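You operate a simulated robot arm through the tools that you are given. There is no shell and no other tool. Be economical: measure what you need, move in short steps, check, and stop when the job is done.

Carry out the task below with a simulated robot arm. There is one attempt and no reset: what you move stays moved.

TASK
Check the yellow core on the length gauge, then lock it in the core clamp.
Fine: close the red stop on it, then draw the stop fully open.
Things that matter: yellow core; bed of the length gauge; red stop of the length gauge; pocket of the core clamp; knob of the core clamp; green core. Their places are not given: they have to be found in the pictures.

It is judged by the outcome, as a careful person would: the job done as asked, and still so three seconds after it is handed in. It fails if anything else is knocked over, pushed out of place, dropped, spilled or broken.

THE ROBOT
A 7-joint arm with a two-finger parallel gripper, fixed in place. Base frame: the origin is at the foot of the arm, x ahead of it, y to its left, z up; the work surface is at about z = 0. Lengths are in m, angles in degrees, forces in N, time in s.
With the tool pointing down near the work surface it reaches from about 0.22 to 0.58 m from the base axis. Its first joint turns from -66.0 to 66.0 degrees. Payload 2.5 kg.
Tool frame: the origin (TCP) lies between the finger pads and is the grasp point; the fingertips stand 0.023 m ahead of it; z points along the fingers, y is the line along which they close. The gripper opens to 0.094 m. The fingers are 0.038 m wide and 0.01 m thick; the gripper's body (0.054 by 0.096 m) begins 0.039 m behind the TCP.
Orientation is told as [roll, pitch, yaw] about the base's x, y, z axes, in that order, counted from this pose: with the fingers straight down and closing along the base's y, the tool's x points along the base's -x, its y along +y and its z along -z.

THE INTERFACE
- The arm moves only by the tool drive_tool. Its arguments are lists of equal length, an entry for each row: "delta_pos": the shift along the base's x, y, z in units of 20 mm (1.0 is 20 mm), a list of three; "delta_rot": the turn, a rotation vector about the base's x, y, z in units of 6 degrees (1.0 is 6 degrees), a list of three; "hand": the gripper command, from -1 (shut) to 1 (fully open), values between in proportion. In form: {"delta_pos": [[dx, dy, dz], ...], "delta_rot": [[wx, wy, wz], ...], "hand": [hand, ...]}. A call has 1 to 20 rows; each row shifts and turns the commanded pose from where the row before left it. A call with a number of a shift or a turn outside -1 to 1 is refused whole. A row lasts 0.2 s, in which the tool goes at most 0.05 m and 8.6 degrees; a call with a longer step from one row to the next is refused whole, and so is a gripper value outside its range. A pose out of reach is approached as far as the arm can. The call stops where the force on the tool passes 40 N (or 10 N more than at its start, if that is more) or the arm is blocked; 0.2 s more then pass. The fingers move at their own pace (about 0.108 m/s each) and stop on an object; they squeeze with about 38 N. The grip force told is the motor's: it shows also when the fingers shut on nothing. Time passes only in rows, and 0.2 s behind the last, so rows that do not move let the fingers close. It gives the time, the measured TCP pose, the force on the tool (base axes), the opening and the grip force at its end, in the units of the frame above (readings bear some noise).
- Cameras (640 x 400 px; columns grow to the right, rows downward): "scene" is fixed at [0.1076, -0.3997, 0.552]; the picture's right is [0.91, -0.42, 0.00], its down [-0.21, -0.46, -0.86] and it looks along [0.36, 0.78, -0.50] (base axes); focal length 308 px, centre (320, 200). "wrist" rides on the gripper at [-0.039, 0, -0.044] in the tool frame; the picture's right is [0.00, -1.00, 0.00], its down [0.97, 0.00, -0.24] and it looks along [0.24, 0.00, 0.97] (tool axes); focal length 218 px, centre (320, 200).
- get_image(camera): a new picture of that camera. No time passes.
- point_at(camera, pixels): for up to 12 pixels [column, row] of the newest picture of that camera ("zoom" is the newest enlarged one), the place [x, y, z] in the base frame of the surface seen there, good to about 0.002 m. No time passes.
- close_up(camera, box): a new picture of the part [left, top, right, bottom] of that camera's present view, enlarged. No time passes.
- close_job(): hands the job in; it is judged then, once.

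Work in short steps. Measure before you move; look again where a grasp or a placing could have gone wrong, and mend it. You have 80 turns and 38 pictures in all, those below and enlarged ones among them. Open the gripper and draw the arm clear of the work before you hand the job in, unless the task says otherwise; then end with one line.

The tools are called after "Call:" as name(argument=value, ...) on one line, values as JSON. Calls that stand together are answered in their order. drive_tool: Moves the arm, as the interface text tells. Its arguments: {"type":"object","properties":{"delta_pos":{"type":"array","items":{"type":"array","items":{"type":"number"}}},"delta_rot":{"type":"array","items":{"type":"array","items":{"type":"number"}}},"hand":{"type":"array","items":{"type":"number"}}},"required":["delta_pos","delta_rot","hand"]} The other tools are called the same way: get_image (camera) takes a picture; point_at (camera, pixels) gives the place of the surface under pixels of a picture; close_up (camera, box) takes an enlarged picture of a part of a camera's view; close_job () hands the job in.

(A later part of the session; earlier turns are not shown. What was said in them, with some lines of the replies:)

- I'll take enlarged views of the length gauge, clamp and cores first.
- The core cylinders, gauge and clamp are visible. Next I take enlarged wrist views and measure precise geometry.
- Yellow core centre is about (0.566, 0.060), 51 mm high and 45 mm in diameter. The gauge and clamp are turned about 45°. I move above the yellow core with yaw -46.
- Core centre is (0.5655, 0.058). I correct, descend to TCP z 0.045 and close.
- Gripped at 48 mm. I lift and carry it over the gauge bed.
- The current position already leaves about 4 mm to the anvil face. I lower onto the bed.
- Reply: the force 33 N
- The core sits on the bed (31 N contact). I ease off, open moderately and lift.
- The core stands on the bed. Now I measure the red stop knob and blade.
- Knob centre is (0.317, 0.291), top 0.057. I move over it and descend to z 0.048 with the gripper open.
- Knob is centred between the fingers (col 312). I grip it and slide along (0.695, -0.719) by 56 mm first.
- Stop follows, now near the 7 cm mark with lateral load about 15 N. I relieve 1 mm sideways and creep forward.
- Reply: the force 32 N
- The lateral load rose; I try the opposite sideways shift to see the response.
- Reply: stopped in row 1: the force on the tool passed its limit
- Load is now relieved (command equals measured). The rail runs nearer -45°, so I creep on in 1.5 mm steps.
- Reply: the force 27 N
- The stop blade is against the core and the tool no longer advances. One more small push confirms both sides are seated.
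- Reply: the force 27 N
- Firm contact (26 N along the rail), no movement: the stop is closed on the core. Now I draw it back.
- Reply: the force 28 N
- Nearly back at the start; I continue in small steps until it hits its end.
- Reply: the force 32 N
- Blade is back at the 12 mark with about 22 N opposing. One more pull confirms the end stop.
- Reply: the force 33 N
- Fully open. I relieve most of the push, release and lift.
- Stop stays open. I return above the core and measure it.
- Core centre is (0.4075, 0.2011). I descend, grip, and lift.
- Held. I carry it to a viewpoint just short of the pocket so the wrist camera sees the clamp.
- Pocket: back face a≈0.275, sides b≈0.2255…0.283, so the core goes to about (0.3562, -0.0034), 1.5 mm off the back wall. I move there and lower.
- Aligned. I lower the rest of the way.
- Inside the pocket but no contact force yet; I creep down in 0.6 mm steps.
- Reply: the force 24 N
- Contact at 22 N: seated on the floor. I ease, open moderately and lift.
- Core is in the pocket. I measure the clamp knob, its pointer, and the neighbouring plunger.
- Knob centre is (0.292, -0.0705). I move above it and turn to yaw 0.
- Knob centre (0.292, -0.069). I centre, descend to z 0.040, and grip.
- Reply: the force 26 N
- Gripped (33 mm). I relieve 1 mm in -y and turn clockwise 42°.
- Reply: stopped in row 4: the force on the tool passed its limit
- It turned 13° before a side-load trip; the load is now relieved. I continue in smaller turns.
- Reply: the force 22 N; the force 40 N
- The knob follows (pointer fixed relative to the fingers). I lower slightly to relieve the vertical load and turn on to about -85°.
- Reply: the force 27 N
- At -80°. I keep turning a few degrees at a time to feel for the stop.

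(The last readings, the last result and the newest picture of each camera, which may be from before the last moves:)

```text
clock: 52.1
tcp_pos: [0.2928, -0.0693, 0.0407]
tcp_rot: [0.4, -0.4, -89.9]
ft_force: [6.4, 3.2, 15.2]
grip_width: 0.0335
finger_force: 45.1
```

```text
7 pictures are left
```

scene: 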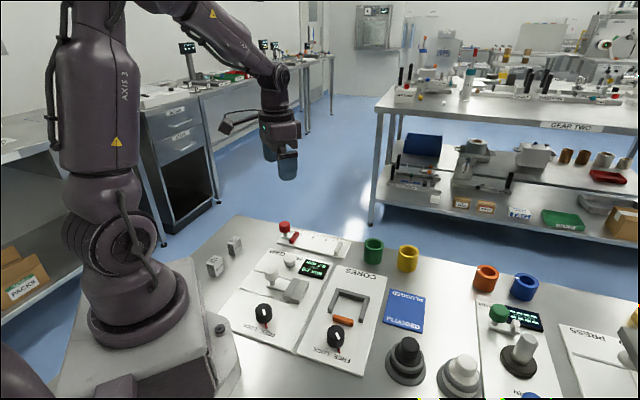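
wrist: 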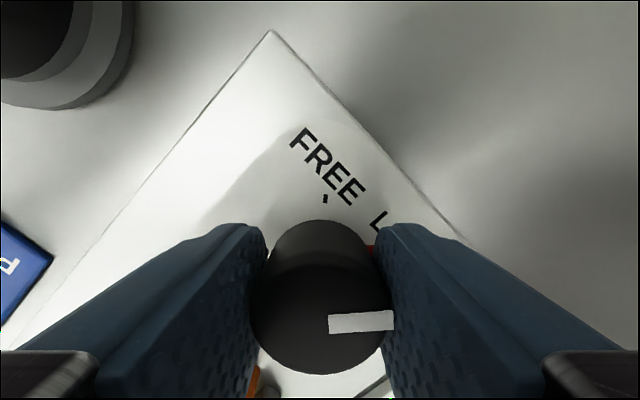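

Pointer moved slightly against the fingers (row 327→321), suggesting the stop. I release, lift and look.

Call:
drive_tool(delta_pos=[[0, 0, 0], [0, 0, 0], [0, 0, 0], [0, 0, 0.5], [0, 0, 1], [0, 0, 1], [0, 0, 1], [0, 0, 1], [0, 0, 0]], delta_rot=[[0, 0, 0], [0, 0, 0], [0, 0, 0], [0, 0, 0], [0, 0, 0], [0, 0, 0], [0, 0, 0], [0, 0, 0], [0, 0, 0]], hand=[0.3, 0.3, 0.3, 0.3, 0.3, 0.3, 0.3, 0.3, 0.3])

Call:
get_image(camera="wrist")

```text
clock: 54.1
tcp_pos: [0.2921, -0.0668, 0.1317]
tcp_rot: [0.2, -0.3, -89.7]
ft_force: [-0.5, 0.2, 0.1]
grip_width: 0.061
finger_force: 0.0
```

```text
6 pictures are left
```

wrist: 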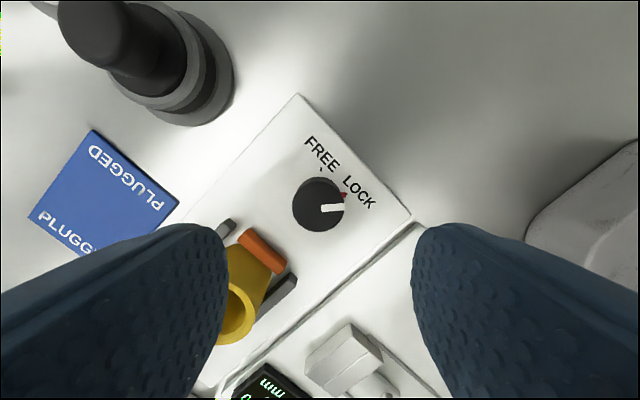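

The red index sits at LOCK and the jaw is on the core. I raise and draw the arm clear, then verify.

Call:
drive_tool(delta_pos=[[0, 0, 1], [0, 0, 1], [0, 0, 1], [0, 0, 1], [0, 0, 1], [0, 0, 1], [0, 1, 0], [0, 1, 0], [0, 1, 0], [0, 1, 0], [0, 1, 0], [0, 1, 0], [0, 1, 0], [0, 1, 0], [0, 1, 0], [0, 1, 0], [0, 1, 0], [0, 1, 0], [0, 0, 0]], delta_rot=[[0, 0, 0], [0, 0, 0], [0, 0, 0], [0, 0, 0], [0, 0, 0], [0, 0, 0], [0, 0, 1], [0, 0, 1], [0, 0, 1], [0, 0, 1], [0, 0, 1], [0, 0, 1], [0, 0, 1], [0, 0, 1], [0, 0, 1], [0, 0, 1], [0, 0, 1], [0, 0, 1], [0, 0, 0]], hand=[1, 1, 1, 1, 1, 1, 1, 1, 1, 1, 1, 1, 1, 1, 1, 1, 1, 1, 1])

Call:
close_up(camera="scene", box=[300, 270, 412, 360])

Call:
get_image(camera="scene")

```text
clock: 58.1
tcp_pos: [0.2913, 0.172, 0.2498]
tcp_rot: [0.1, -0.4, -17.6]
ft_force: [0.6, 0.3, 0.0]
grip_width: 0.094
finger_force: 0.0
```

```text
4.44 times, centred on (356, 315) of scene
```

zoom: 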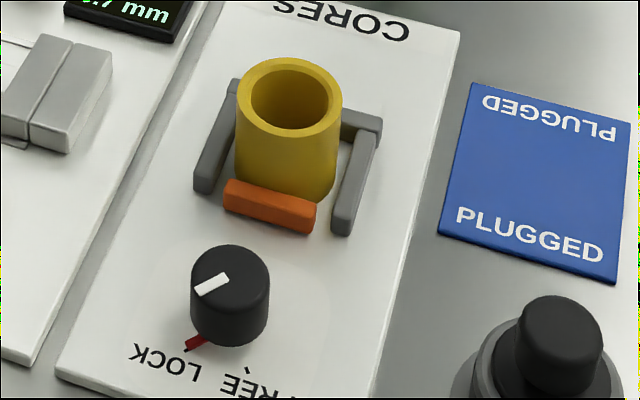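

```text
4 pictures are left
```

scene: 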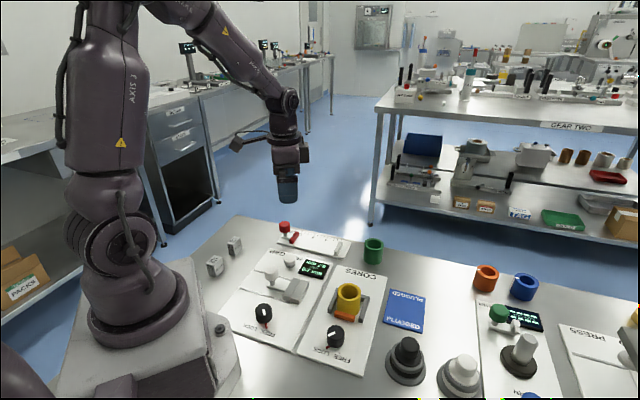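

The core is locked: the knob is at LOCK and the jaw is on the core. The red stop is open, the green core is untouched and the arm is clear, so I hand in.

Call:
close_job()

```text
The job is handed in.
```

I checked the yellow core on the length gauge and locked it in the core clamp. I closed the red stop firmly on the core, then drew it back to its end. The clamp knob is at LOCK with the jaw on the core. The job has been handed in, and no result came back.
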